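You operate a simulated robot arm through the tools that you are given. There is no shell and no other tool. Be economical: measure what you need, move in short steps, check, and stop when the job is done.

Carry out the task below with a simulated robot arm. There is one attempt and no reset: what you move stays moved.

## Task
Ready the mower: handle up, both knobs tight, green cover off onto the step.
Fine: swing the handle up before knobs and cover, fingers clear of the hinge; the grey plug cap is off and stays off. Drop and damage nothing, leave nothing switched on.

It is judged by the outcome, as a careful person would: the job done as asked, and still so three seconds after it is handed in. It fails if anything else is knocked over, pushed out of place, dropped, spilled or broken. Lids that push on must go on centred and level and be pressed home; caps that screw on are set level and turned clockwise until they are tight.

## Robot
A 6-joint arm with a two-finger parallel gripper, fixed in place. Base frame: the origin is at the foot of the arm, x ahead of it, y to its left, z up. Units: mm, rad, N and s.
With the tool pointing down near the work surface it reaches from about 140 to 820 mm from the base axis. Its first joint turns from -2.897 to 2.897 rad. Payload 3.91 kg.
The tool frame sits at the grasp point between the pads (the TCP): z along the fingers, y along the line on which they close. The tips reach 30 mm beyond it. Largest opening 110 mm; finger width 20, thickness 10; the body of the gripper, 48 by 112 mm, starts 55 mm behind the TCP.
Orientation is that of the tool frame in the base frame, as a unit quaternion [w, x, y, z]. With the fingers straight down and closing along the base's y, the tool's x points along the base's -x, its y along +y and its z along -z.

## Interface
- The arm moves only by the tool apply_moves. Its argument "plan" is a list that holds one entry, the list of rows, each a list of 7 numbers: the turn, a rotation vector about the tool's x, y, z in units of 4 degrees (1.0 is 4 degrees), then the shift along the tool's x, y, z in units of 20 mm (1.0 is 20 mm), then the gripper command, from -1 (shut) to 1 (fully open), values between in proportion. In form: [[[wx, wy, wz, dx, dy, dz, grip], ...]]. A call has 1 to 10 rows; each row shifts and turns the commanded pose from where the row before left it, along the tool's axes as they then stand. A call with a number of a shift or a turn outside -1 to 1 is refused whole. A row lasts 0.2 s, in which the tool goes at most 50 mm and 0.15 rad; a call with a longer step from one row to the next is refused whole, and so is a gripper value outside its range. Where a pose cannot be reached the arm comes as near as it can. A force on the tool above 90 N (or 10 N above the force at the start of the call, whichever is more), or a blocked arm, ends the call early, and 0.2 s more pass. The fingers move at their own pace (about 108 mm/s each) and stop on an object; they squeeze with about 35 N. The grip force told is the motor's: it shows also when the fingers shut on nothing. Time passes only in rows, and 0.2 s behind the last, so rows that do not move let the fingers close. It gives the time, the measured TCP pose, the force on the tool (base axes), the opening and the grip force at its end, in the units of the frame above (readings bear some noise), with the torque about the TCP (base axes, N m) and any sound that the robot's microphone picked up.
- Cameras (640 x 400 px; columns grow to the right, rows downward): "scene" is fixed at [399.2, -502.4, 1233.8]; the picture's right is [0.99, 0.14, 0.00], its down [0.13, -0.96, -0.25] and it looks along [-0.03, 0.25, -0.97] (base axes); focal length 214 px, centre (320, 200). "wrist" rides on the gripper at [77, 7, -114] in the tool frame; the picture's right is [-0.09, 1.00, 0.00], its down [-0.80, -0.07, -0.59] and it looks along [-0.59, -0.05, 0.80] (tool axes); focal length 270 px, centre (320, 200). There is no depth. A picture from a camera that has moved, and an enlarged one, comes with that camera's place and axes in the base frame and with its lens.
- get_image(camera): a new picture of that camera. The clock stands still meanwhile.
- move_column(by): slides the trunk up (or, below 0, down) by that many mm; the arm rides with it, the base frame stays. It gives what a move gives, with no picture.
- enlarge(camera, box): a new picture of the part [left, top, right, bottom] of that camera's present view, enlarged. The clock stands still meanwhile.
- finish_job(): hands the job in; it is judged then, once.

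Work in short steps. Places have to be worked out from the pictures, the camera data and where the tool is seen: move nearer, look again, correct. Check each grasp and each placing, and mend what went wrong. You have 120 turns and 76 pictures in all, those below and enlarged ones among them. Open the gripper and draw the arm clear of the work before you hand the job in, unless the task says otherwise; then end with one line.

The tools are called after "Request:" as a command line: name --argument value ..., lists and objects as JSON in quotes. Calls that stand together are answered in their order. apply_moves: Moves the arm, as the interface text tells. Its arguments: {"type":"object","properties":{"plan":{"type":"array"}},"required":["plan"]} The other tools are called the same way: move_column (by) slides the trunk up or down; get_image (camera) takes a picture; enlarge (camera, box) takes an enlarged picture of a part of a camera's view; finish_job () hands the job in.

At the start:

```text
clock: 0.0
position: [339.2, -251.1, 976.9]
orientation: [0.0, -0.001, 1.0, 0.0]
contact_force: [0.3, -0.4, -0.3]
ft_torque: [-0.01, -0.03, 0.01]
gripper_width: 110.0
grip_force: 0.1
trunk travel left (down, up): [-225.0, 315.0]
```

scene: 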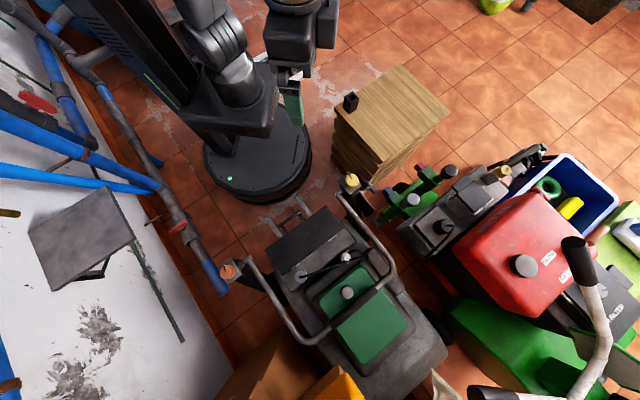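
wrist: 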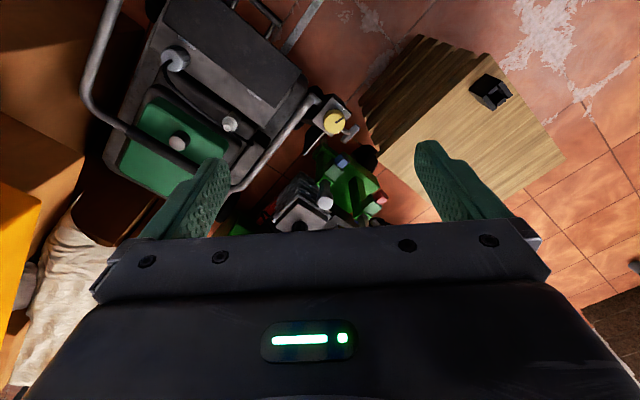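

I start by looking closer at the mower in the scene and in the wrist view.

Request:
enlarge --camera "scene" --box '[210, 160, 470, 400]'

Request:
enlarge --camera "wrist" --box '[60, 0, 400, 240]'

```text
1.67 times, centred on (340, 280) of scene
camera zoom: at [399.2, -502.4, 1233.8], right [0.99, 0.14, 0.0], down [0.13, -0.96, -0.25], along [-0.03, 0.25, -0.97], focal length 358 px, centre (287, 67)
```

zoom: 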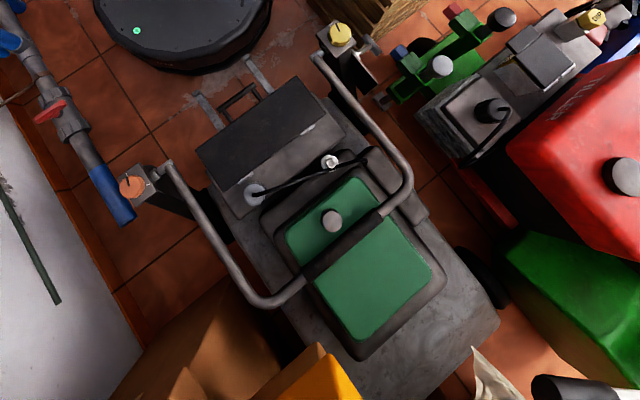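

```text
1.67 times, centred on (230, 120) of wrist
camera zoom: at [260.4, -244.6, 1092.1], right [0.09, 1.0, 0.0], down [0.8, -0.07, 0.59], along [0.59, -0.05, -0.8], focal length 450 px, centre (470, 333)
```

zoom: 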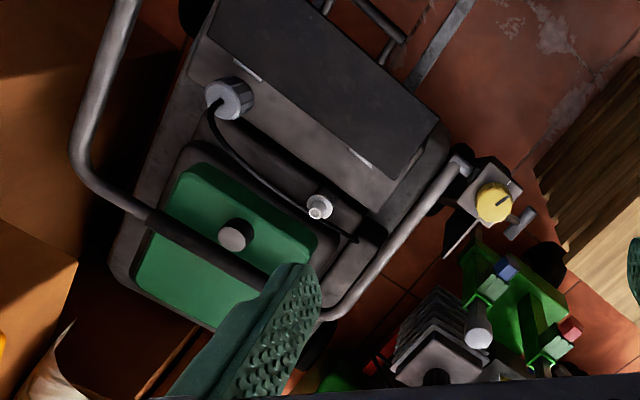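

The mower sits with its hinge line running roughly along (0.7,0.7), with the folded crossbar near (528,-636,507). Next I look for the step and check the knobs.

Request:
enlarge --camera "scene" --box '[320, 50, 480, 210]'

Request:
enlarge --camera "scene" --box '[210, 190, 410, 310]'

```text
2.50 times, centred on (400, 130) of scene
camera zoom: at [399.2, -502.4, 1233.8], right [0.99, 0.14, 0.0], down [0.13, -0.96, -0.25], along [-0.03, 0.25, -0.97], focal length 536 px, centre (120, 375)
```

zoom: 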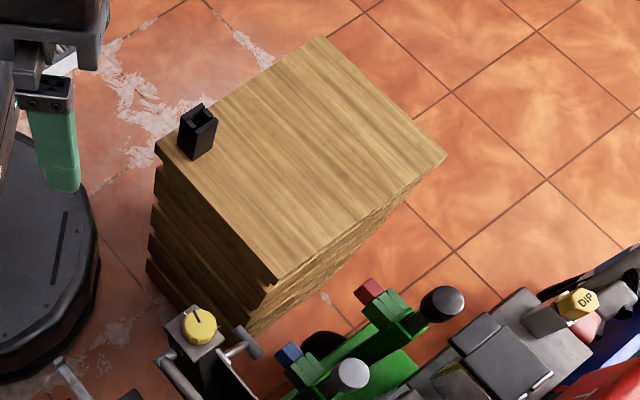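

```text
3.20 times, centred on (310, 250) of scene
camera zoom: at [399.2, -502.4, 1233.8], right [0.99, 0.14, 0.0], down [0.13, -0.96, -0.25], along [-0.03, 0.25, -0.97], focal length 686 px, centre (352, 40)
```

zoom: 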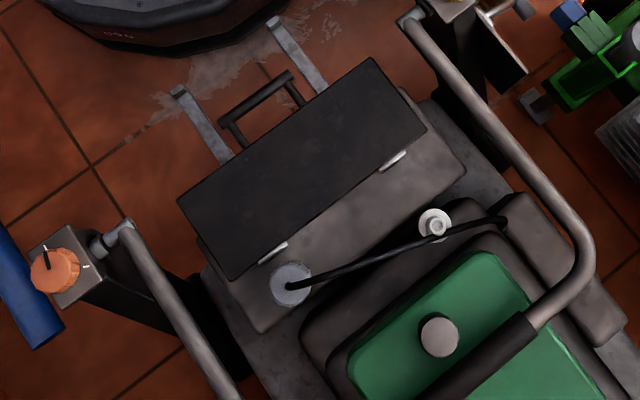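

The step is the wooden pile, with its top at about z 455. I first turn the tool 45° so that the fingers close across the handle bar.

Request:
apply_moves --plan '[[[0, 0, -1, 0, 0, 0, 0.3], [0, 0, -1, 0, 0, 0, 0.3], [0, 0, -1, 0, 0, 0, 0.3], [0, 0, -1, 0, 0, 0, 0.3], [0, 0, -1, 0, 0, 0, 0.3], [0, 0, -1, 0, 0, 0, 0.3], [0, 0, -1, 0, 0, 0, 0.3], [0, 0, -1, 0, 0, 0, 0.3], [0, 0, -1, 0, 0, 0, 0.3], [0, 0, -1, 0, 0, 0, 0.3]]]'

```text
clock: 2.2
position: [337.5, -250.2, 976.4]
orientation: [0.0, -0.342, 0.94, 0.0]
contact_force: [-1.4, 0.1, 0.3]
ft_torque: [0.02, 0.01, 0.01]
gripper_width: 71.6
grip_force: 0.0
trunk travel left (down, up): [-225.0, 315.0]
```

Next I finish the turn and move out towards the bar, keeping high.

Request:
apply_moves --plan '[[[0, 0, -0.65, 0, 0, 0, 0.3], [0, 0, -0.6, 0, 0, 0, 0.3], [0, 0, 0, 0.4, -1, 0.9, 0.3], [0, 0, 0, 0.4, -1, 0.9, 0.3], [0, 0, 0, 0.4, -1, 0.9, 0.3], [0, 0, 0, 0.4, -1, 0.9, 0.3], [0, 0, 0, 0.4, -1, 0.9, 0.3], [0, 0, 0, 0.4, -1, 0.9, 0.3], [0, 0, 0, 0.4, -1, 0.9, 0.3], [0, 0, 0, 0.4, -1, 0.9, 0.3]]]'

Request:
get_image --camera "wrist"

```text
clock: 4.4
position: [407.1, -410.3, 833.1]
orientation: [-0.001, -0.382, 0.924, 0.0]
contact_force: [0.2, -0.2, -0.6]
ft_torque: [0.02, -0.02, -0.01]
gripper_width: 71.6
grip_force: 0.1
trunk travel left (down, up): [-225.0, 315.0]
```

```text
69 pictures are left
camera wrist: at [346.2, -459.4, 948.3], right [-0.64, 0.77, 0.0], down [0.62, 0.52, 0.59], along [0.46, 0.38, -0.8], focal length 270 px, centre (320, 200)
```

wrist: 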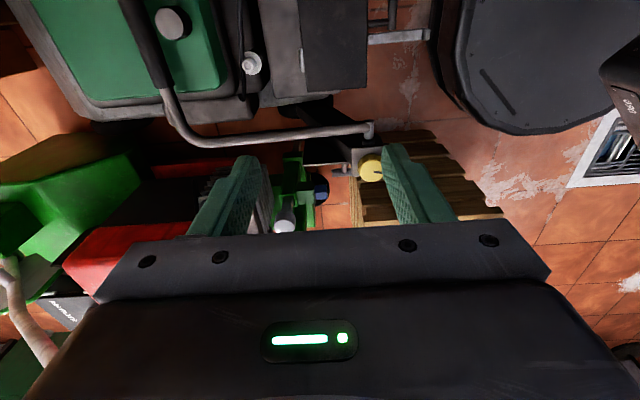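

The bar's position is confirmed near (585,-578). I keep moving outward at height, then tilt.

Request:
apply_moves --plan '[[[0, 0, 0, 0, -0.9, 0.6, 0.3], [0, 0, 0, 0, -0.9, 0.6, 0.3], [0, 0, 0, 0, -0.9, 0.6, 0.3], [0, 0, 0, 0, -0.9, 0.6, 0.3], [0, 0, 0, 0, -0.9, 0.6, 0.3], [0, 0, 0, 0, -0.9, 0.6, 0.3], [0, 0, 0, 0, -0.9, 0.6, 0.3], [0, 0, 0, 0, -0.9, 0.6, 0.3], [0, 0, 0, 0, -0.9, 0.6, 0.3]]]'

Request:
apply_moves --plan '[[[0.94, 0, 0, 0, 0, 0, 0.3], [0.94, 0, 0, 0, 0, 0, 0.3], [0.94, 0, 0, 0, 0, 0, 0.3], [0.94, 0, 0, 0, 0, 0, 0.3], [0.94, 0, 0, 0, 0, 0, 0.3], [0.94, 0, 0, 0, 0, 0, 0.3], [0.94, 0, 0, 0, 0, 0, 0.3], [0.94, 0, 0, 0, 0, 0, 0.3]]]'

Request:
get_image --camera "wrist"

Request:
get_image --camera "scene"

```text
clock: 6.4
position: [521.4, -525.2, 723.2]
orientation: [0.0, -0.382, 0.924, 0.0]
contact_force: [0.2, 0.4, 0.6]
ft_torque: [0.0, 0.01, -0.03]
gripper_width: 71.3
grip_force: 0.1
trunk travel left (down, up): [-225.0, 315.0]
```

```text
clock: 8.2
position: [522.3, -524.5, 723.9]
orientation: [0.099, -0.369, 0.892, -0.241]
contact_force: [-0.3, -0.7, 0.6]
ft_torque: [-0.02, -0.02, 0.0]
gripper_width: 71.4
grip_force: 0.2
trunk travel left (down, up): [-225.0, 315.0]
```

```text
68 pictures are left
camera wrist: at [421.0, -534.3, 821.1], right [-0.55, 0.67, -0.5], down [0.4, 0.73, 0.55], along [0.74, 0.1, -0.67], focal length 270 px, centre (320, 200)
```

wrist: 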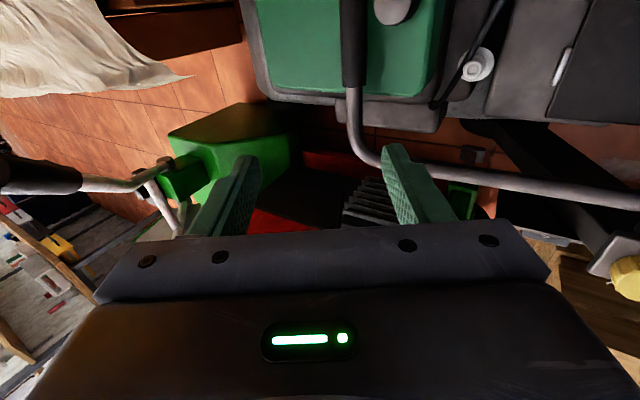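

```text
67 pictures are left
```

scene: 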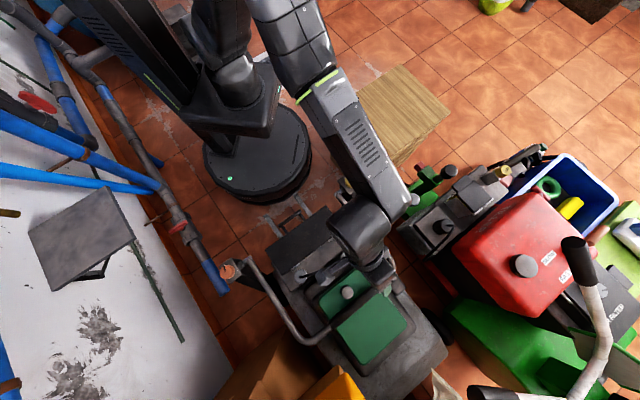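

The bar still triangulates to about (582,-574,507). I line up along the tilted approach and stop about 90 mm short.

Request:
apply_moves --plan '[[[0, 0, 0, 0.05, 0.35, 0.9, 0.3], [0, 0, 0, 0.05, 0.35, 0.9, 0.3], [0, 0, 0, 0.05, 0.35, 0.9, 0.3], [0, 0, 0, 0.05, 0.35, 0.9, 0.3], [0, 0, 0, 0.05, 0.35, 0.9, 0.3], [0, 0, 0, 0.05, 0.35, 0.9, 0.3], [0, 0, 0, 0, 0, 0.9, 0.3], [0, 0, 0, 0, 0, 0.5, 0.3]]]'

Request:
get_image --camera "wrist"

```text
clock: 10.0
position: [541.5, -551.1, 585.2]
orientation: [0.099, -0.369, 0.893, -0.24]
contact_force: [-0.7, -0.2, -0.2]
ft_torque: [0.02, -0.02, 0.0]
gripper_width: 71.5
grip_force: 0.0
trunk travel left (down, up): [-225.0, 315.0]
```

```text
66 pictures are left
camera wrist: at [439.4, -561.3, 682.6], right [-0.55, 0.67, -0.5], down [0.4, 0.73, 0.55], along [0.74, 0.1, -0.67], focal length 270 px, centre (320, 200)
```

wrist: 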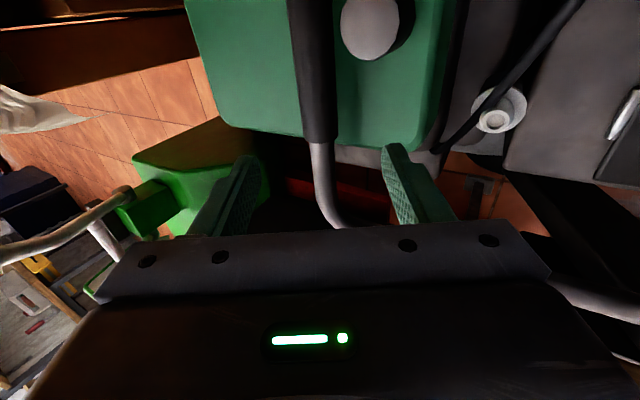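

The bar is centred between the fingers, about 90 mm ahead. I narrow the opening and advance 60 mm.

Request:
apply_moves --plan '[[[0, 0, 0, 0, 0, 0.75, 0.05], [0, 0, 0, 0, 0, 0.75, 0.05], [0, 0, 0, 0, 0, 0.75, 0.05], [0, 0, 0, 0, 0, 0.75, 0.05]]]'

Request:
get_image --camera "wrist"

Request:
enlarge --camera "scene" --box '[280, 200, 460, 360]'

```text
clock: 11.0
position: [562.6, -573.9, 531.9]
orientation: [0.1, -0.369, 0.892, -0.239]
contact_force: [-0.4, -0.8, -0.1]
ft_torque: [-0.01, 0.0, 0.02]
gripper_width: 57.9
grip_force: 0.0
trunk travel left (down, up): [-225.0, 315.0]
```

```text
65 pictures are left
camera wrist: at [461.3, -583.4, 628.5], right [-0.55, 0.67, -0.5], down [0.4, 0.73, 0.55], along [0.74, 0.1, -0.67], focal length 270 px, centre (320, 200)
```

wrist: 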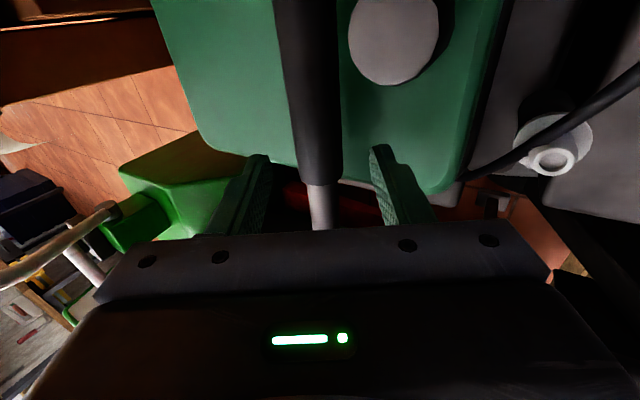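

```text
2.50 times, centred on (370, 280) of scene
camera zoom: at [399.2, -502.4, 1233.8], right [0.99, 0.14, 0.0], down [0.13, -0.96, -0.25], along [-0.03, 0.25, -0.97], focal length 536 px, centre (195, 0)
```

zoom: 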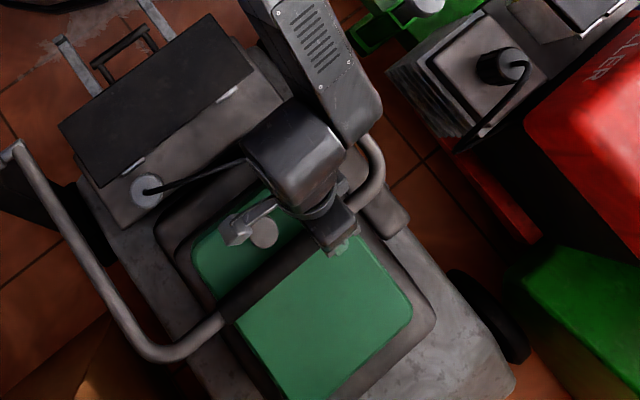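

The bar is about 27 mm beyond the TCP. I advance 16 mm and close on it.

Request:
apply_moves --plan '[[[0, 0, 0, 0, 0, 0.4, 0.05], [0, 0, 0, 0, 0, 0.4, 0.05]]]'

Request:
apply_moves --plan '[[[0, 0, 0, 0, 0, 0, -1], [0, 0, 0, 0, 0, 0, -1]]]'

Request:
get_image --camera "wrist"

```text
clock: 11.6
position: [566.5, -580.1, 518.1]
orientation: [0.099, -0.37, 0.892, -0.24]
contact_force: [0.2, -0.6, 1.0]
ft_torque: [-0.04, 0.02, 0.04]
gripper_width: 57.8
grip_force: 0.0
trunk travel left (down, up): [-225.0, 315.0]
```

```text
clock: 12.2
position: [568.2, -578.8, 518.7]
orientation: [0.1, -0.369, 0.892, -0.241]
contact_force: [5.8, -5.5, 0.3]
ft_torque: [-0.21, 0.05, -0.53]
gripper_width: 29.3
grip_force: 45.1
trunk travel left (down, up): [-225.0, 315.0]
```

```text
63 pictures are left
camera wrist: at [466.5, -589.5, 615.6], right [-0.55, 0.67, -0.5], down [0.4, 0.73, 0.55], along [0.74, 0.1, -0.67], focal length 270 px, centre (320, 200)
```

wrist: 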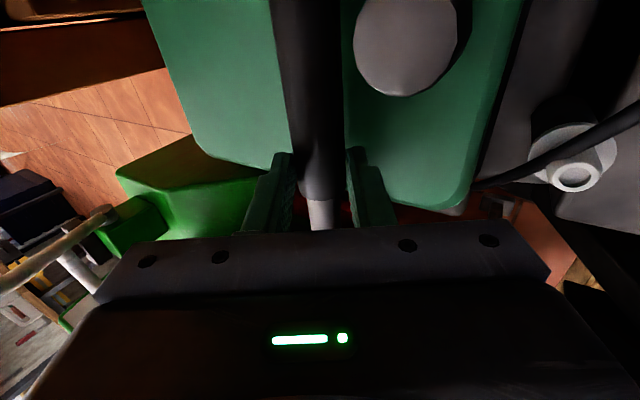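

The bar is gripped at 29 mm wide. I swing up along an arc about the hinge line (u≈505, z≈505, R≈312), the first 18° as a check.

Request:
apply_moves --plan '[[[0.6, 0, 0, 0, -0.47, -0.85, -1], [0.6, 0, 0, 0, -0.45, -0.86, -1], [0.6, 0, 0, 0, -0.43, -0.87, -1], [0.6, 0, 0, 0, -0.41, -0.88, -1], [0.6, 0, 0, 0, -0.39, -0.89, -1]]]'

Request:
get_image --camera "scene"

```text
clock: 13.4
position: [553.1, -564.7, 608.3]
orientation: [0.133, -0.357, 0.866, -0.324]
contact_force: [-32.9, 30.4, -19.1]
ft_torque: [0.4, 1.59, 0.61]
gripper_width: 29.4
grip_force: 45.0
trunk travel left (down, up): [-225.0, 315.0]
```

```text
62 pictures are left
```

scene: 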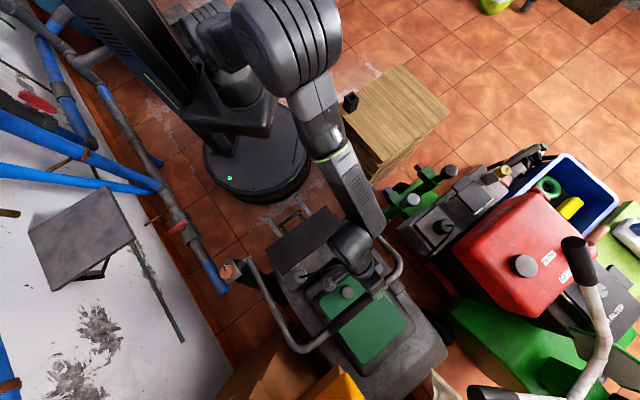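

Force shows an inward pull, so the hinge sits a bit lower than I assumed (z≈491). I correct for this and continue another 21°.

Request:
apply_moves --plan '[[[0.6, 0, 0, 0, -0.2, -1.0, -1], [0.6, 0, 0, 0, -0.3, -0.92, -1], [0.6, 0, 0, 0, -0.29, -0.927, -1], [0.6, 0, 0, 0, -0.275, -0.933, -1], [0.6, 0, 0, 0, -0.255, -0.939, -1], [0.6, 0, 0, 0, -0.235, -0.945, -1]]]'

```text
clock: 14.8
position: [523.4, -534.9, 679.6]
orientation: [0.174, -0.345, 0.831, -0.399]
contact_force: [-45.9, 4.1, -28.0]
ft_torque: [0.11, 1.8, -0.3]
gripper_width: 28.9
grip_force: 45.0
out of reach, approached as far as the arm can: row 2, 3
trunk travel left (down, up): [-225.0, 315.0]
```

Rows 2 and 3 were out of reach and the arm is lagging the command. I hold one row to see where it settles.

Request:
apply_moves --plan '[[[0, 0, 0, 0, 0, 0, -1], [0, 0, 0, 0, 0, 0, -1]]]'

Request:
get_image --camera "wrist"

Request:
get_image --camera "scene"

```text
clock: 15.4
position: [524.1, -533.8, 679.4]
orientation: [0.174, -0.346, 0.83, -0.4]
contact_force: [-43.1, 8.0, -27.2]
ft_torque: [0.73, 1.39, -0.14]
gripper_width: 29.0
grip_force: 44.7
trunk travel left (down, up): [-225.0, 315.0]
```

```text
61 pictures are left
camera wrist: at [400.0, -524.9, 745.8], right [-0.37, 0.5, -0.78], down [0.26, 0.86, 0.43], along [0.89, -0.04, -0.45], focal length 270 px, centre (320, 200)
```

wrist: 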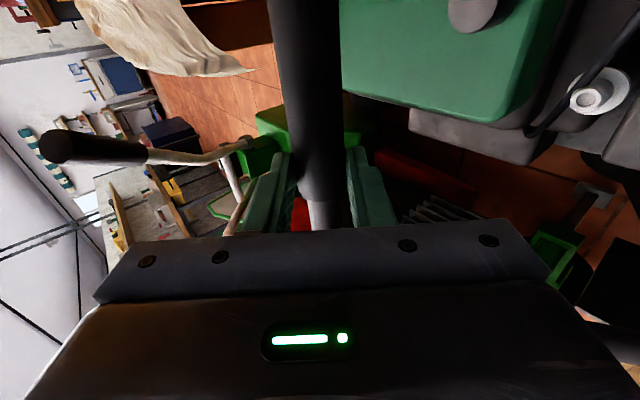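

```text
60 pictures are left
```

scene: 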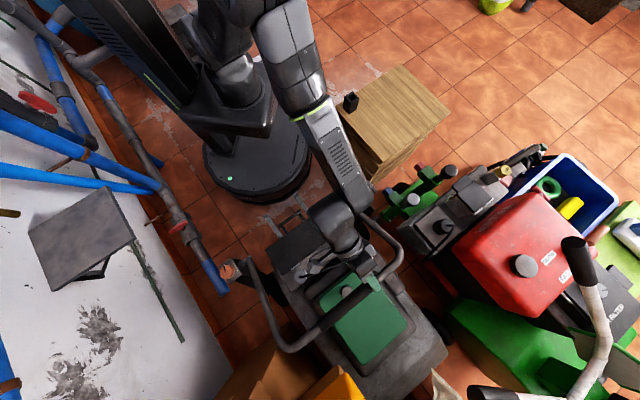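

The handle is at about 36° with the radius confirmed at 311 mm. I continue in smaller batches.

Request:
apply_moves --plan '[[[0.6, 0, 0, 0, -0.12, -1.0, -1], [0.6, 0, 0, 0, -0.215, -0.95, -1], [0.6, 0, 0, 0, -0.195, -0.955, -1], [0.6, 0, 0, 0, -0.175, -0.96, -1], [0.6, 0, 0, 0, -0.155, -0.963, -1]]]'

```text
clock: 16.6
position: [474.9, -486.4, 746.2]
orientation: [0.21, -0.325, 0.783, -0.487]
contact_force: [-27.9, 2.1, -33.3]
ft_torque: [0.26, 1.15, 0.42]
gripper_width: 29.0
grip_force: 44.7
trunk travel left (down, up): [-225.0, 315.0]
```

Now at 53.5° and tracking well. I continue towards upright.

Request:
apply_moves --plan '[[[0.6, 0, 0, 0, -0.11, -1.0, -1], [0.6, 0, 0, 0, -0.123, -0.97, -1], [0.6, 0, 0, 0, -0.103, -0.972, -1], [0.6, 0, 0, 0, -0.083, -0.975, -1], [0.6, 0, 0, 0, -0.062, -0.976, -1], [0.6, 0, 0, 0, -0.042, -0.978, -1]]]'

Request:
get_image --camera "scene"

```text
clock: 18.0
position: [400.2, -411.6, 795.3]
orientation: [0.249, -0.297, 0.716, -0.58]
contact_force: [-9.2, 3.4, -44.0]
ft_torque: [-0.09, 1.22, 0.68]
gripper_width: 29.4
grip_force: 45.2
trunk travel left (down, up): [-225.0, 315.0]
```

```text
59 pictures are left
```

scene: 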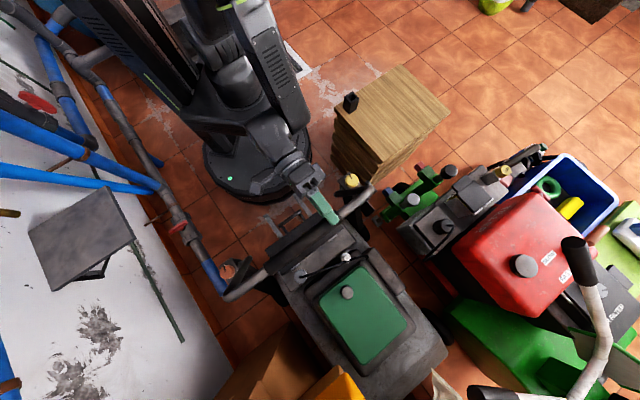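

At 75° and nearly upright. I continue with a small downward correction and watch for a stop.

Request:
apply_moves --plan '[[[0.6, 0, 0, 0, 0.09, -0.98, -1], [0.6, 0, 0, 0, 0.01, -0.98, -1], [0.6, 0, 0, 0, 0.03, -0.98, -1], [0.6, 0, 0, 0, 0.05, -0.98, -1]]]'

```text
clock: 19.0
position: [346.8, -357.0, 805.4]
orientation: [0.275, -0.276, 0.661, -0.641]
contact_force: [2.7, -3.9, -24.0]
ft_torque: [-0.62, 0.69, -0.51]
gripper_width: 29.3
grip_force: 44.8
trunk travel left (down, up): [-225.0, 315.0]
```

Handle is now vertical (89°), with no stop felt. I go on a little in small steps, watching the force.

Request:
apply_moves --plan '[[[0.4, 0, 0, 0, 0.08, -0.98, -1], [0.4, 0, 0, 0, 0.1, -0.98, -1]]]'

Request:
get_image --camera "wrist"

Request:
get_image --camera "scene"

```text
clock: 19.6
position: [316.7, -327.4, 802.6]
orientation: [-0.283, 0.266, -0.642, 0.662]
contact_force: [8.5, -0.1, -7.5]
ft_torque: [-0.87, 0.48, -0.04]
gripper_width: 29.8
grip_force: 45.0
trunk travel left (down, up): [-225.0, 315.0]
```

```text
58 pictures are left
camera wrist: at [179.6, -303.7, 793.7], right [0.09, 0.05, -0.99], down [0.13, 0.99, 0.06], along [0.99, -0.14, 0.09], focal length 270 px, centre (320, 200)
```

wrist: 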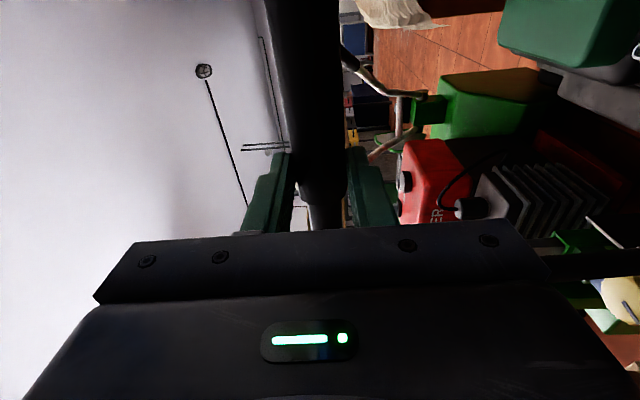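

```text
57 pictures are left
```

scene: 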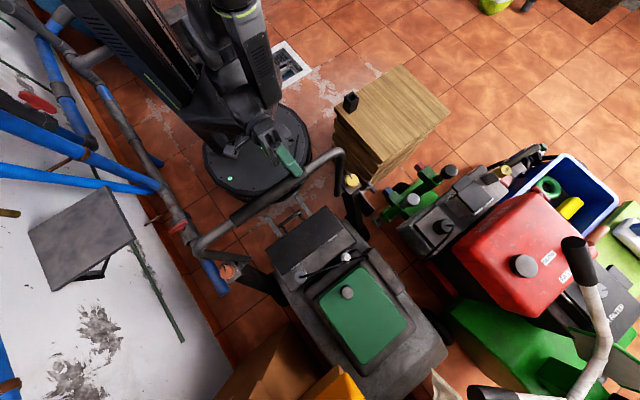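

At 97°, with only light resistance. I feel further for the stop, relaxing the tool tilt.

Request:
apply_moves --plan '[[[-0.5, 0, 0, 0, 0.15, -0.97, -1], [-0.5, 0, 0, 0, 0.18, -0.96, -1]]]'

```text
clock: 20.2
position: [288.6, -300.3, 801.1]
orientation: [0.274, -0.275, 0.661, -0.642]
contact_force: [7.0, 11.4, 39.5]
ft_torque: [-1.52, -0.02, 0.09]
gripper_width: 29.1
grip_force: 45.1
trunk travel left (down, up): [-225.0, 315.0]
```

Vertical force jumped while the position drifted off the arc, so I may be at the stop, or the bar is slipping in the pads. I look.

Request:
get_image --camera "wrist"

Request:
enlarge --camera "scene" --box '[180, 120, 420, 310]'

```text
56 pictures are left
camera wrist: at [151.8, -276.1, 797.2], right [0.05, 0.09, -0.99], down [0.13, 0.99, 0.09], along [0.99, -0.14, 0.04], focal length 270 px, centre (320, 200)
```

wrist: 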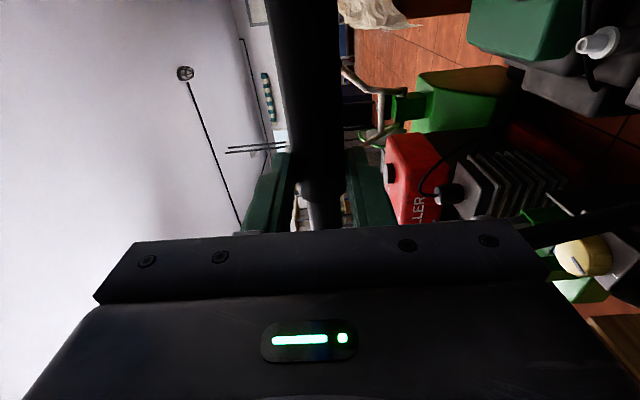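

```text
2.11 times, centred on (300, 215) of scene
camera zoom: at [399.2, -502.4, 1233.8], right [0.99, 0.14, 0.0], down [0.13, -0.96, -0.25], along [-0.03, 0.25, -0.97], focal length 452 px, centre (362, 168)
```

zoom: 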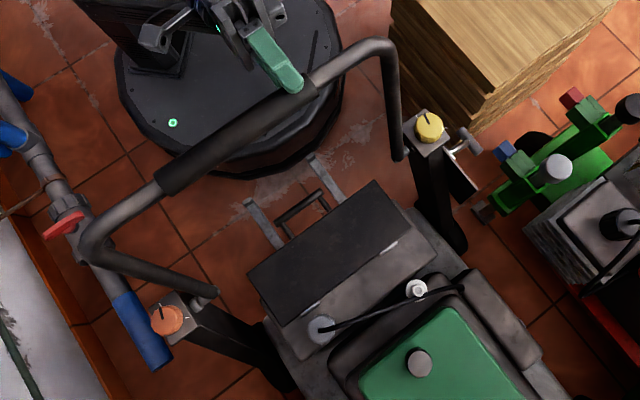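

Refitting the arc gives hinge (491,480), R≈328, with the handle at 101°. The upward force came only from my path being too low, so I continue with a flatter path.

Request:
apply_moves --plan '[[[0, 0, 0, 0, -0.05, -0.9, -1], [0, 0, 0, 0, 0.1, -0.9, -1]]]'

```text
clock: 20.8
position: [286.2, -298.6, 798.9]
orientation: [-0.285, 0.262, -0.639, 0.665]
contact_force: [2.5, 2.1, -33.7]
ft_torque: [0.28, 1.52, 1.33]
gripper_width: 29.5
grip_force: 44.7
trunk travel left (down, up): [-225.0, 315.0]
```

The tool hardly moved, though I see no strong horizontal force. I hold for a moment to get settled readings.

Request:
apply_moves --plan '[[[0, 0, 0, 0, 0, 0, -1], [0, 0, 0, 0, 0, 0, -1], [0, 0, 0, 0, 0, 0, -1]]]'

Request:
get_image --camera "scene"

```text
clock: 21.6
position: [288.5, -299.4, 800.2]
orientation: [-0.286, 0.263, -0.639, 0.664]
contact_force: [7.4, -1.8, -53.2]
ft_torque: [0.38, 1.68, -0.13]
gripper_width: 29.6
grip_force: 44.9
trunk travel left (down, up): [-225.0, 315.0]
```

```text
54 pictures are left
```

scene: 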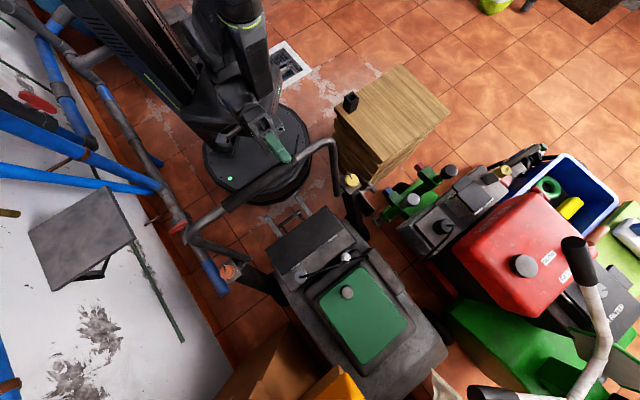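

The tool seems blocked by arm posture rather than by the handle. I tilt the tool back down about the bar, relieving the upward pull, to raise the wrist away from the column.

Request:
apply_moves --plan '[[[-0.8, 0, 0, 0, 0.15, 0.3, -1], [-0.8, 0, 0, 0, 0, 0.3, -1], [-0.8, 0, 0, 0, 0, 0, -1], [-0.8, 0, 0, 0, 0, 0, -1], [-0.8, 0, 0, 0, 0, 0, -1], [-0.8, 0, 0, 0, 0, 0, -1], [0, 0, 0, 0, 0, 0, -1]]]'

```text
clock: 23.2
position: [267.8, -283.3, 800.2]
orientation: [0.225, -0.316, 0.758, -0.524]
contact_force: [-8.3, 15.9, 67.4]
ft_torque: [-1.68, -0.38, 0.18]
gripper_width: 29.9
grip_force: 44.9
trunk travel left (down, up): [-225.0, 315.0]
```

The handle follows (now ~106°), with the force purely radial. I relieve it and continue a step along the arc.

Request:
apply_moves --plan '[[[0, 0, 0, 0, -0.22, -0.08, -1], [0, 0, 0, 0, 0, 0, -1]]]'

Request:
apply_moves --plan '[[[0, 0, 0, 0, 0.54, -0.72, -1], [0, 0, 0, 0, 0, 0, -1]]]'

```text
clock: 23.8
position: [269.1, -283.2, 799.3]
orientation: [0.223, -0.317, 0.761, -0.52]
contact_force: [-8.8, 11.6, 39.2]
ft_torque: [-1.12, 0.29, -0.02]
gripper_width: 29.2
grip_force: 44.6
trunk travel left (down, up): [-225.0, 315.0]
```

```text
clock: 24.4
position: [270.7, -282.8, 798.9]
orientation: [0.229, -0.313, 0.755, -0.529]
contact_force: [-5.5, -3.6, -19.5]
ft_torque: [-0.01, 1.16, 0.65]
gripper_width: 29.5
grip_force: 44.9
trunk travel left (down, up): [-225.0, 315.0]
```

Blocked again while the horizontal force stays small, so this looks like an arm-posture limit. I tilt the tool further down and look at the scene.

Request:
apply_moves --plan '[[[-0.9, 0, 0, 0, 0, 0, -1], [-0.9, 0, 0, 0, 0, 0, -1], [-0.9, 0, 0, 0, 0, 0, -1], [-0.9, 0, 0, 0, 0, 0, -1], [-0.9, 0, 0, 0, 0, 0, -1], [-0.9, 0, 0, 0, 0, 0, -1], [0, 0, 0, 0, 0, 0, -1]]]'

Request:
enlarge --camera "scene" --box '[160, 50, 420, 310]'

```text
clock: 26.0
position: [256.7, -271.1, 794.1]
orientation: [0.16, -0.353, 0.845, -0.368]
contact_force: [-1.2, 14.1, 38.0]
ft_torque: [0.16, -0.69, -0.23]
gripper_width: 29.4
grip_force: 44.8
trunk travel left (down, up): [-225.0, 315.0]
```

```text
1.54 times, centred on (290, 180) of scene
camera zoom: at [399.2, -502.4, 1233.8], right [0.99, 0.14, 0.0], down [0.13, -0.96, -0.25], along [-0.03, 0.25, -0.97], focal length 330 px, centre (366, 231)
```

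zoom: 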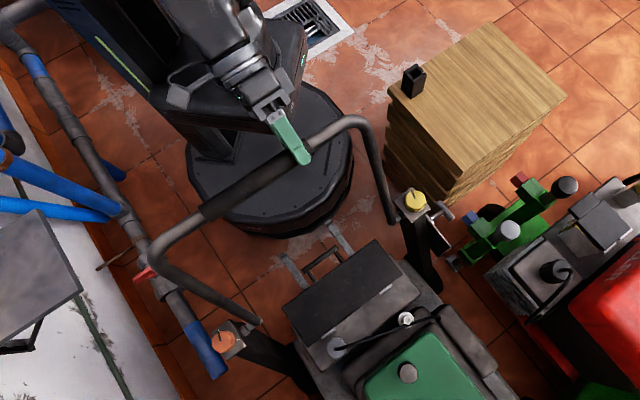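

The handle follows (~110°) now that the tool is tilted down, so the earlier block was the arm's posture. One more step to find the stop.

Request:
apply_moves --plan '[[[-0.4, 0, 0, 0, 0.68, -0.52, -1], [-0.4, 0, 0, 0, 0.75, -0.46, -1], [0, 0, 0, 0, 0, 0, -1]]]'

```text
clock: 26.8
position: [239.8, -253.0, 785.3]
orientation: [0.151, -0.358, 0.854, -0.345]
contact_force: [10.8, -5.0, -39.3]
ft_torque: [-0.02, 0.57, 0.54]
gripper_width: 28.9
grip_force: 45.1
out of reach, approached as far as the arm can: row 2
trunk travel left (down, up): [-225.0, 315.0]
```

Still moving freely (~114°). I tilt the tool more vertical and continue.

Request:
apply_moves --plan '[[[-0.9, 0, 0, 0, 0.1, 0.1, -1], [-0.9, 0, 0, 0, 0, 0, -1], [-0.9, 0, 0, 0, 0, 0, -1], [-0.9, 0, 0, 0, 0, 0, -1], [-0.9, 0, 0, 0, 0, 0, -1], [-0.9, 0, 0, 0, 0, 0, -1], [0, 0, 0, 0, 0, 0, -1]]]'

```text
clock: 28.4
position: [235.9, -256.4, 787.7]
orientation: [0.095, -0.377, 0.897, -0.212]
contact_force: [11.1, 16.1, 16.0]
ft_torque: [0.3, -1.06, -0.82]
gripper_width: 29.2
grip_force: 45.6
out of reach, approached as far as the arm can: row 1, 2
trunk travel left (down, up): [-225.0, 315.0]
```

Posture is better now, so I take two more arc steps.

Request:
apply_moves --plan '[[[-0.3, 0, 0, 0, 0.88, 0, -1], [-0.3, 0, 0, 0, 0.9, 0.08, -1], [0, 0, 0, 0, 0, 0, -1]]]'

Request:
get_image --camera "scene"

```text
clock: 29.2
position: [213.4, -234.9, 769.1]
orientation: [0.088, -0.378, 0.901, -0.191]
contact_force: [8.6, 5.4, -2.1]
ft_torque: [0.1, -0.35, -0.76]
gripper_width: 29.1
grip_force: 45.2
trunk travel left (down, up): [-225.0, 315.0]
```

```text
52 pictures are left
```

scene: 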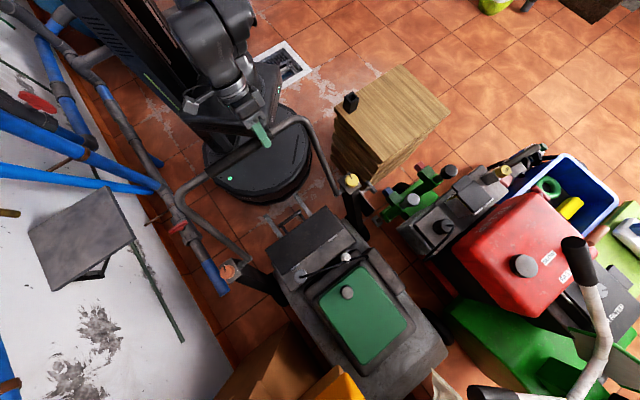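

Now at ~121°, still free. The lower struts slope backwards, so the working position likely lines up with them, and I continue until resistance shows.

Request:
apply_moves --plan '[[[-0.3, 0, 0, 0, 0.89, 0.12, -1], [-0.3, 0, 0, 0, 0.88, 0.17, -1], [0, 0, 0, 0, 0, 0, -1]]]'

```text
clock: 30.0
position: [193.2, -214.8, 750.8]
orientation: [0.079, -0.381, 0.905, -0.173]
contact_force: [21.1, 2.7, -15.2]
ft_torque: [0.33, -0.72, -0.23]
gripper_width: 28.7
grip_force: 45.2
trunk travel left (down, up): [-225.0, 315.0]
```

At 127° with slight resistance (~13 N). One more small step.

Request:
apply_moves --plan '[[[-0.2, 0, 0, 0, 0.6, 0.18, -1], [0, 0, 0, 0, 0, 0, -1]]]'

Request:
get_image --camera "wrist"

Request:
enlarge --camera "scene" --box '[160, 100, 420, 310]'

```text
clock: 30.6
position: [185.8, -207.5, 741.9]
orientation: [0.077, -0.382, 0.906, -0.167]
contact_force: [29.2, 16.7, -3.0]
ft_torque: [0.21, -1.3, 0.09]
gripper_width: 28.9
grip_force: 44.6
trunk travel left (down, up): [-225.0, 315.0]
```

```text
51 pictures are left
camera wrist: at [94.7, -230.7, 847.1], right [-0.6, 0.71, -0.36], down [0.45, 0.67, 0.59], along [0.66, 0.19, -0.72], focal length 270 px, centre (320, 200)
```

wrist: 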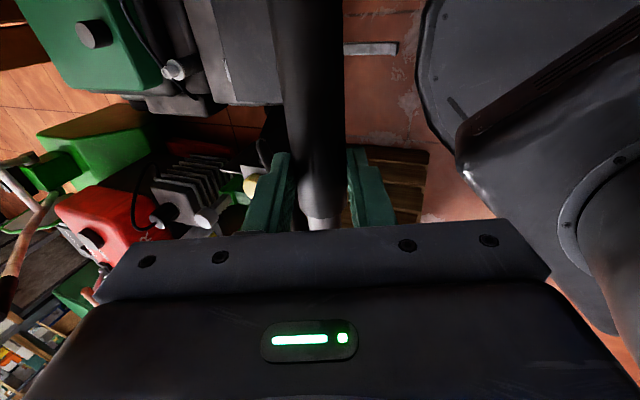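

```text
1.90 times, centred on (290, 205) of scene
camera zoom: at [399.2, -502.4, 1233.8], right [0.99, 0.14, 0.0], down [0.13, -0.96, -0.25], along [-0.03, 0.25, -0.97], focal length 408 px, centre (377, 190)
```

zoom: 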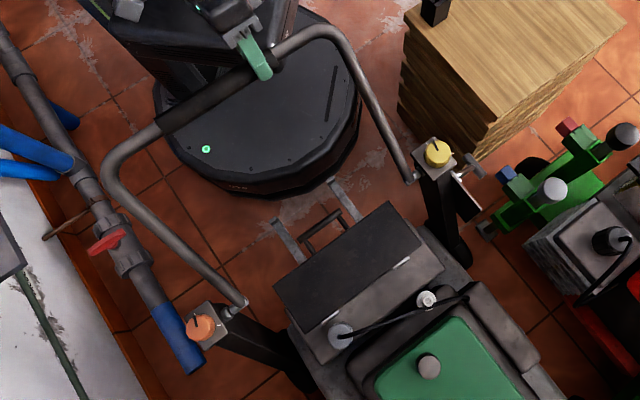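

At 130°, the remaining force is mostly sideways from drift. I correct sideways and continue.

Request:
apply_moves --plan '[[[-0.2, 0, 0, -0.25, 0.66, 0.24, -1], [-0.2, 0, 0, 0, 0.66, 0.28, -1], [0, 0, 0, 0, 0, 0, -1]]]'

```text
clock: 31.4
position: [171.5, -190.9, 723.8]
orientation: [0.071, -0.382, 0.909, -0.152]
contact_force: [-21.1, -32.9, -7.9]
ft_torque: [-0.49, 0.16, -1.18]
gripper_width: 29.4
grip_force: 44.9
trunk travel left (down, up): [-225.0, 315.0]
```

At 135° and still free, I continue in small steps.

Request:
apply_moves --plan '[[[-0.2, 0, 0, 0.12, 0.64, 0.3, -1], [-0.2, 0, 0, 0, 0.62, 0.34, -1], [0, 0, 0, 0, 0, 0, -1]]]'

```text
clock: 32.2
position: [171.5, -189.1, 710.8]
orientation: [0.074, -0.383, 0.907, -0.16]
contact_force: [41.6, -24.2, 56.5]
ft_torque: [-0.44, -1.39, -0.55]
gripper_width: 29.7
grip_force: 44.6
trunk travel left (down, up): [-225.0, 315.0]
```

Force rises along the tangent (~73 N): the end stop, at ~136°. I ease off and release, since gravity now holds the handle at the stop.

Request:
apply_moves --plan '[[[0, 0, 0, 0, -0.35, -0.2, -1], [0, 0, 0, 0, 0, 0, -1]]]'

Request:
apply_moves --plan '[[[0, 0, 0, 0, 0, 0, -0.2], [0, 0, 0, 0, 0, 0, -0.2]]]'

Request:
get_image --camera "wrist"

```text
clock: 32.8
position: [171.5, -188.9, 710.5]
orientation: [0.069, -0.383, 0.909, -0.15]
contact_force: [66.3, -41.9, -10.7]
ft_torque: [-0.28, -0.56, -0.66]
gripper_width: 29.3
grip_force: 45.1
trunk travel left (down, up): [-225.0, 315.0]
```

```text
clock: 33.4
position: [164.4, -183.6, 710.9]
orientation: [0.068, -0.384, 0.91, -0.145]
contact_force: [3.3, -8.6, 4.3]
ft_torque: [-0.07, -0.11, -0.19]
gripper_width: 48.4
grip_force: 4.1
trunk travel left (down, up): [-225.0, 315.0]
```

```text
49 pictures are left
camera wrist: at [77.3, -210.8, 817.9], right [-0.61, 0.73, -0.31], down [0.47, 0.65, 0.6], along [0.64, 0.22, -0.74], focal length 270 px, centre (320, 200)
```

wrist: 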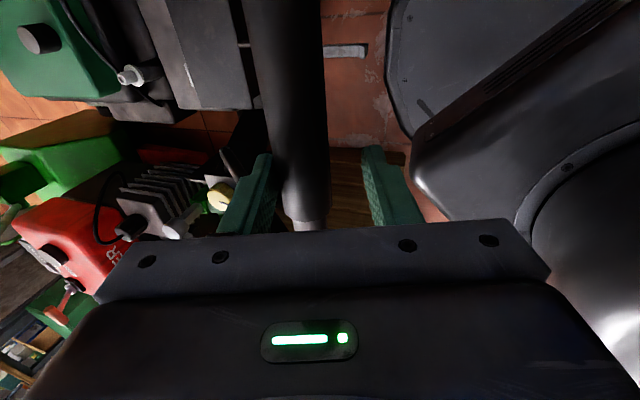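

Handle stays. I centre the fingers around the bar and withdraw along the tool axis.

Request:
apply_moves --plan '[[[0, 0, 0, 0, -0.4, 0, 0], [0, 0, 0, 0, 0, -0.9, 0], [0, 0, 0, 0, 0, -0.9, 0], [0, 0, 0, 0, 0, -0.9, 0], [0, 0, 0, 0, 0, -0.9, 0], [0, 0, 0, 0, 0, -0.9, 0], [0, 0, 0, 0, 0, -0.9, 0]]]'

Request:
get_image --camera "scene"

Request:
get_image --camera "wrist"

```text
clock: 35.0
position: [142.4, -162.9, 814.6]
orientation: [0.066, -0.383, 0.91, -0.142]
contact_force: [0.5, 0.9, -0.3]
ft_torque: [-0.01, 0.0, 0.01]
gripper_width: 54.9
grip_force: 0.0
trunk travel left (down, up): [-225.0, 315.0]
```

```text
48 pictures are left
```

scene: 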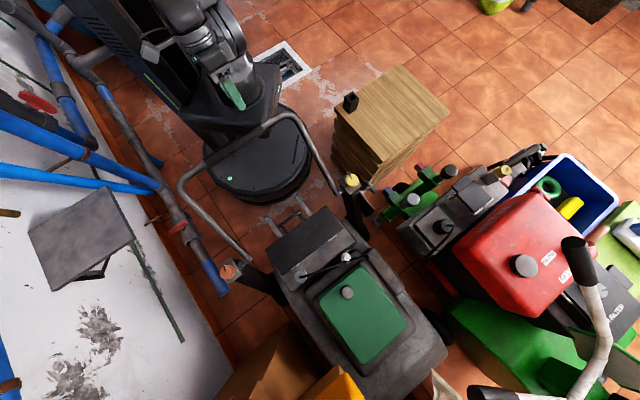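

```text
47 pictures are left
camera wrist: at [56.5, -191.0, 922.1], right [-0.61, 0.73, -0.31], down [0.47, 0.65, 0.6], along [0.63, 0.22, -0.74], focal length 270 px, centre (320, 200)
```

wrist: 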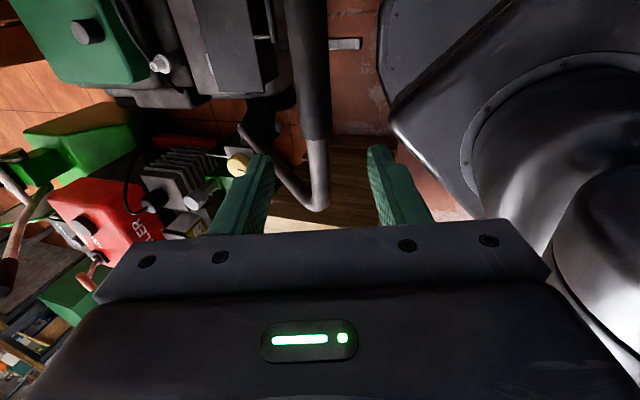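

Handle holds at its stop. Next I go to the yellow knob, levelling the tool while travelling high.

Request:
apply_moves --plan '[[[-0.9, 0, 0, -0.94, -1, 0, 0], [-0.9, 0, 0, -0.94, -1, 0, 0], [-0.9, 0, 0, -0.94, -1, 0, 0], [-0.9, 0, 0, -0.94, -1, 0, 0], [-0.87, 0, 0, -0.94, -1, 0, 0], [0, 0, 0, -0.94, -1, 0, 0], [0, 0, 0, -0.94, -1, 0, 0], [0, 0, 0, -0.94, -1, 0, 0], [0, 0, 0, -0.94, -1, 0, 0], [0, 0, 0, -0.94, -1, 0, 0]]]'

```text
clock: 37.2
position: [416.0, -168.4, 834.6]
orientation: [0.006, -0.388, 0.921, 0.002]
contact_force: [-0.7, -0.1, 0.5]
ft_torque: [-0.03, -0.05, 0.03]
gripper_width: 54.9
grip_force: 0.0
trunk travel left (down, up): [-225.0, 315.0]
```

Request:
apply_moves --plan '[[[0, 0, 0, 0, -1, 1, 0], [0, 0, 0, 0, -1, 1, 0], [0, 0, 0, 0, -1, 1, 0], [0, 0, 0, 0, -1, 1, 0], [0, 0, 0, 0, -0.45, 1, 0], [0, 0, 0, 0, 0, 1, 0]]]'

Request:
get_image --camera "wrist"

```text
clock: 38.6
position: [479.7, -229.4, 714.8]
orientation: [0.006, -0.388, 0.921, 0.001]
contact_force: [-0.6, -0.5, 0.2]
ft_torque: [0.0, -0.02, 0.02]
gripper_width: 54.9
grip_force: 0.1
trunk travel left (down, up): [-225.0, 315.0]
```

```text
46 pictures are left
camera wrist: at [418.0, -280.5, 829.4], right [-0.65, 0.76, 0.0], down [0.6, 0.52, 0.6], along [0.46, 0.39, -0.8], focal length 270 px, centre (320, 200)
```

wrist: 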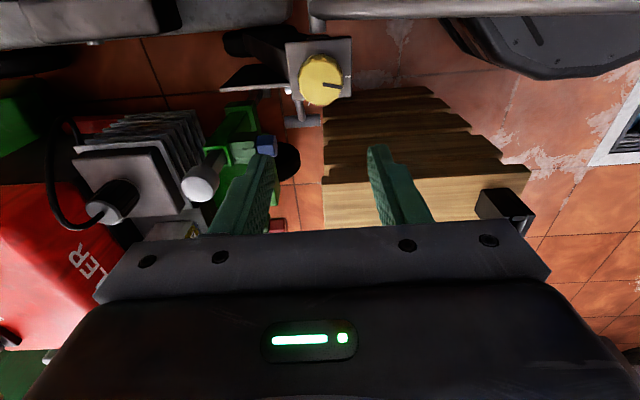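

Request:
enlarge --camera "wrist" --box '[200, 10, 440, 160]'

Request:
enlarge --camera "scene" --box '[210, 240, 270, 300]'

```text
2.67 times, centred on (320, 85) of wrist
camera zoom: at [418.0, -280.5, 829.4], right [-0.65, 0.76, 0.0], down [0.6, 0.52, 0.6], along [0.46, 0.39, -0.8], focal length 721 px, centre (320, 507)
```

zoom: 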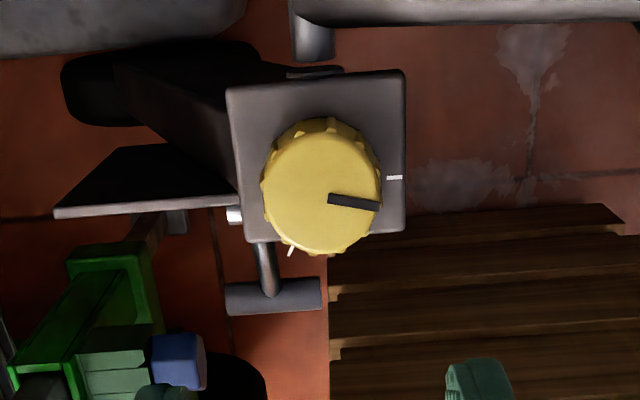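

```text
6.67 times, centred on (240, 270) of scene
camera zoom: at [399.2, -502.4, 1233.8], right [0.99, 0.14, 0.0], down [0.13, -0.96, -0.25], along [-0.03, 0.25, -0.97], focal length 1430 px, centre (853, -267)
```

zoom: 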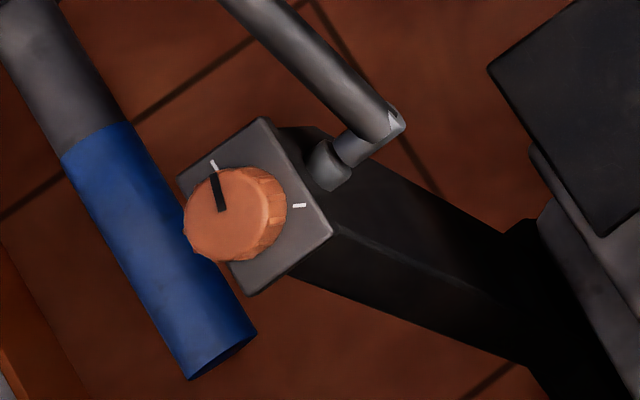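

Both knobs have a black pointer near one white mark, with a second mark about 100–115° clockwise, so both need tightening. I descend towards the yellow one and refine.

Request:
apply_moves --plan '[[[0, 0, 0, 0.35, 0, 1, 0.27], [0, 0, 0, 0, 0, 1, 0.27], [0, 0, 0, 0, 0, 1, 0.27], [0, 0, 0, 0, 0, 1, 0.27], [0, 0, 0, 0, 0, 1, 0.27], [0, 0, 0, 0, 0, 1, 0.27]]]'

Request:
get_image --camera "wrist"

```text
clock: 40.0
position: [475.9, -232.6, 596.5]
orientation: [0.006, -0.388, 0.922, 0.002]
contact_force: [-0.2, 0.7, -0.3]
ft_torque: [0.01, -0.01, 0.0]
gripper_width: 70.1
grip_force: 0.0
trunk travel left (down, up): [-225.0, 315.0]
```

```text
43 pictures are left
camera wrist: at [414.3, -284.4, 711.5], right [-0.65, 0.76, 0.0], down [0.6, 0.52, 0.6], along [0.46, 0.39, -0.8], focal length 270 px, centre (320, 200)
```

wrist: 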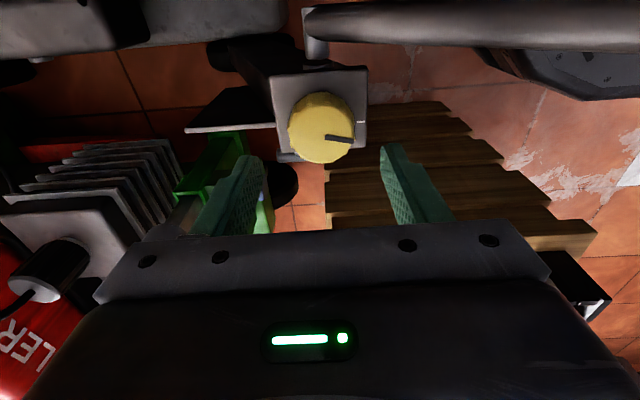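

Triangulation from both heights puts the knob top at (476,-232,505), right below the TCP. I descend so that the tips reach about 14 mm below the knob top.

Request:
apply_moves --plan '[[[0, 0, 0, 0, 0, 0.95, 0.27], [0, 0, 0, 0, 0, 0.95, 0.27], [0, 0, 0, 0, 0, 0.95, 0.27], [0, 0, 0, 0, 0, 0.9, 0.27]]]'

Request:
get_image --camera "wrist"

```text
clock: 41.0
position: [479.2, -234.1, 543.6]
orientation: [0.01, -0.389, 0.921, -0.004]
contact_force: [-12.8, 2.0, 65.4]
ft_torque: [1.4, 2.68, 0.01]
gripper_width: 74.8
grip_force: 4.9
trunk travel left (down, up): [-225.0, 315.0]
stopped in row 4: the force on the tool passed its limit at 121 N (the readings are from after the stop); the commanded pose is now the measured one
```

```text
42 pictures are left
camera wrist: at [416.0, -284.6, 657.0], right [-0.65, 0.76, -0.01], down [0.6, 0.52, 0.61], along [0.47, 0.39, -0.79], focal length 270 px, centre (320, 200)
```

wrist: 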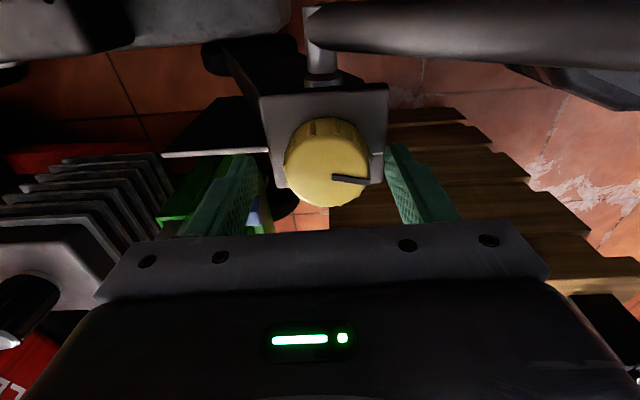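

The tips touched something at z≈514, probably the plate edge with the wide opening. I lift a little and look closely.

Request:
apply_moves --plan '[[[0, 0, 0, 0, 0, -0.5, 0.27]]]'

Request:
enlarge --camera "wrist" --box '[200, 60, 440, 210]'

Request:
enlarge --camera "scene" --box '[320, 150, 400, 220]'

```text
clock: 41.4
position: [479.8, -234.8, 542.6]
orientation: [0.009, -0.389, 0.921, -0.001]
contact_force: [0.2, -0.7, -0.6]
ft_torque: [0.02, 0.05, -0.03]
gripper_width: 70.1
grip_force: 0.0
trunk travel left (down, up): [-225.0, 315.0]
```

```text
2.67 times, centred on (320, 135) of wrist
camera zoom: at [418.3, -285.9, 657.6], right [-0.65, 0.76, -0.01], down [0.6, 0.52, 0.61], along [0.47, 0.39, -0.79], focal length 721 px, centre (320, 373)
```

zoom: 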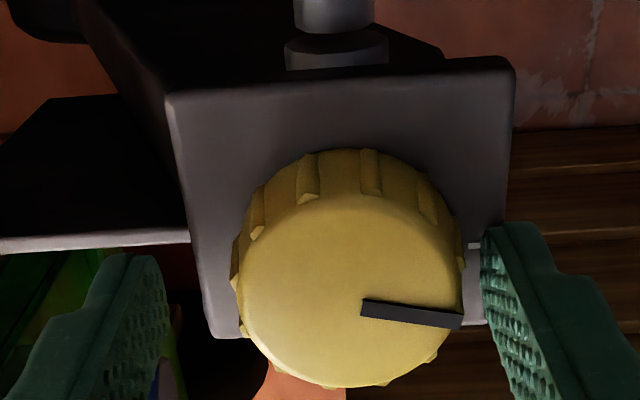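

```text
5.71 times, centred on (360, 185) of scene
camera zoom: at [399.2, -502.4, 1233.8], right [0.99, 0.14, 0.0], down [0.13, -0.96, -0.25], along [-0.03, 0.25, -0.97], focal length 1226 px, centre (91, 286)
```

zoom: 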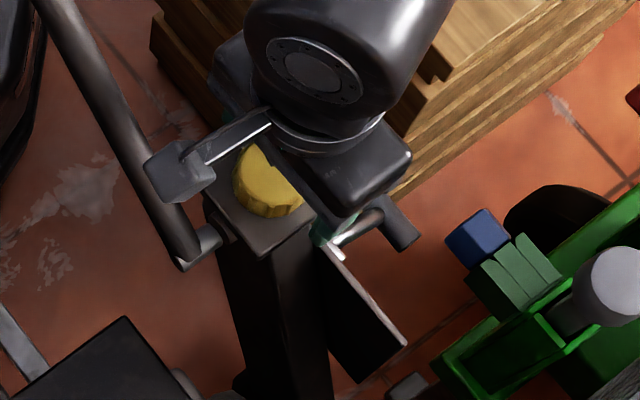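

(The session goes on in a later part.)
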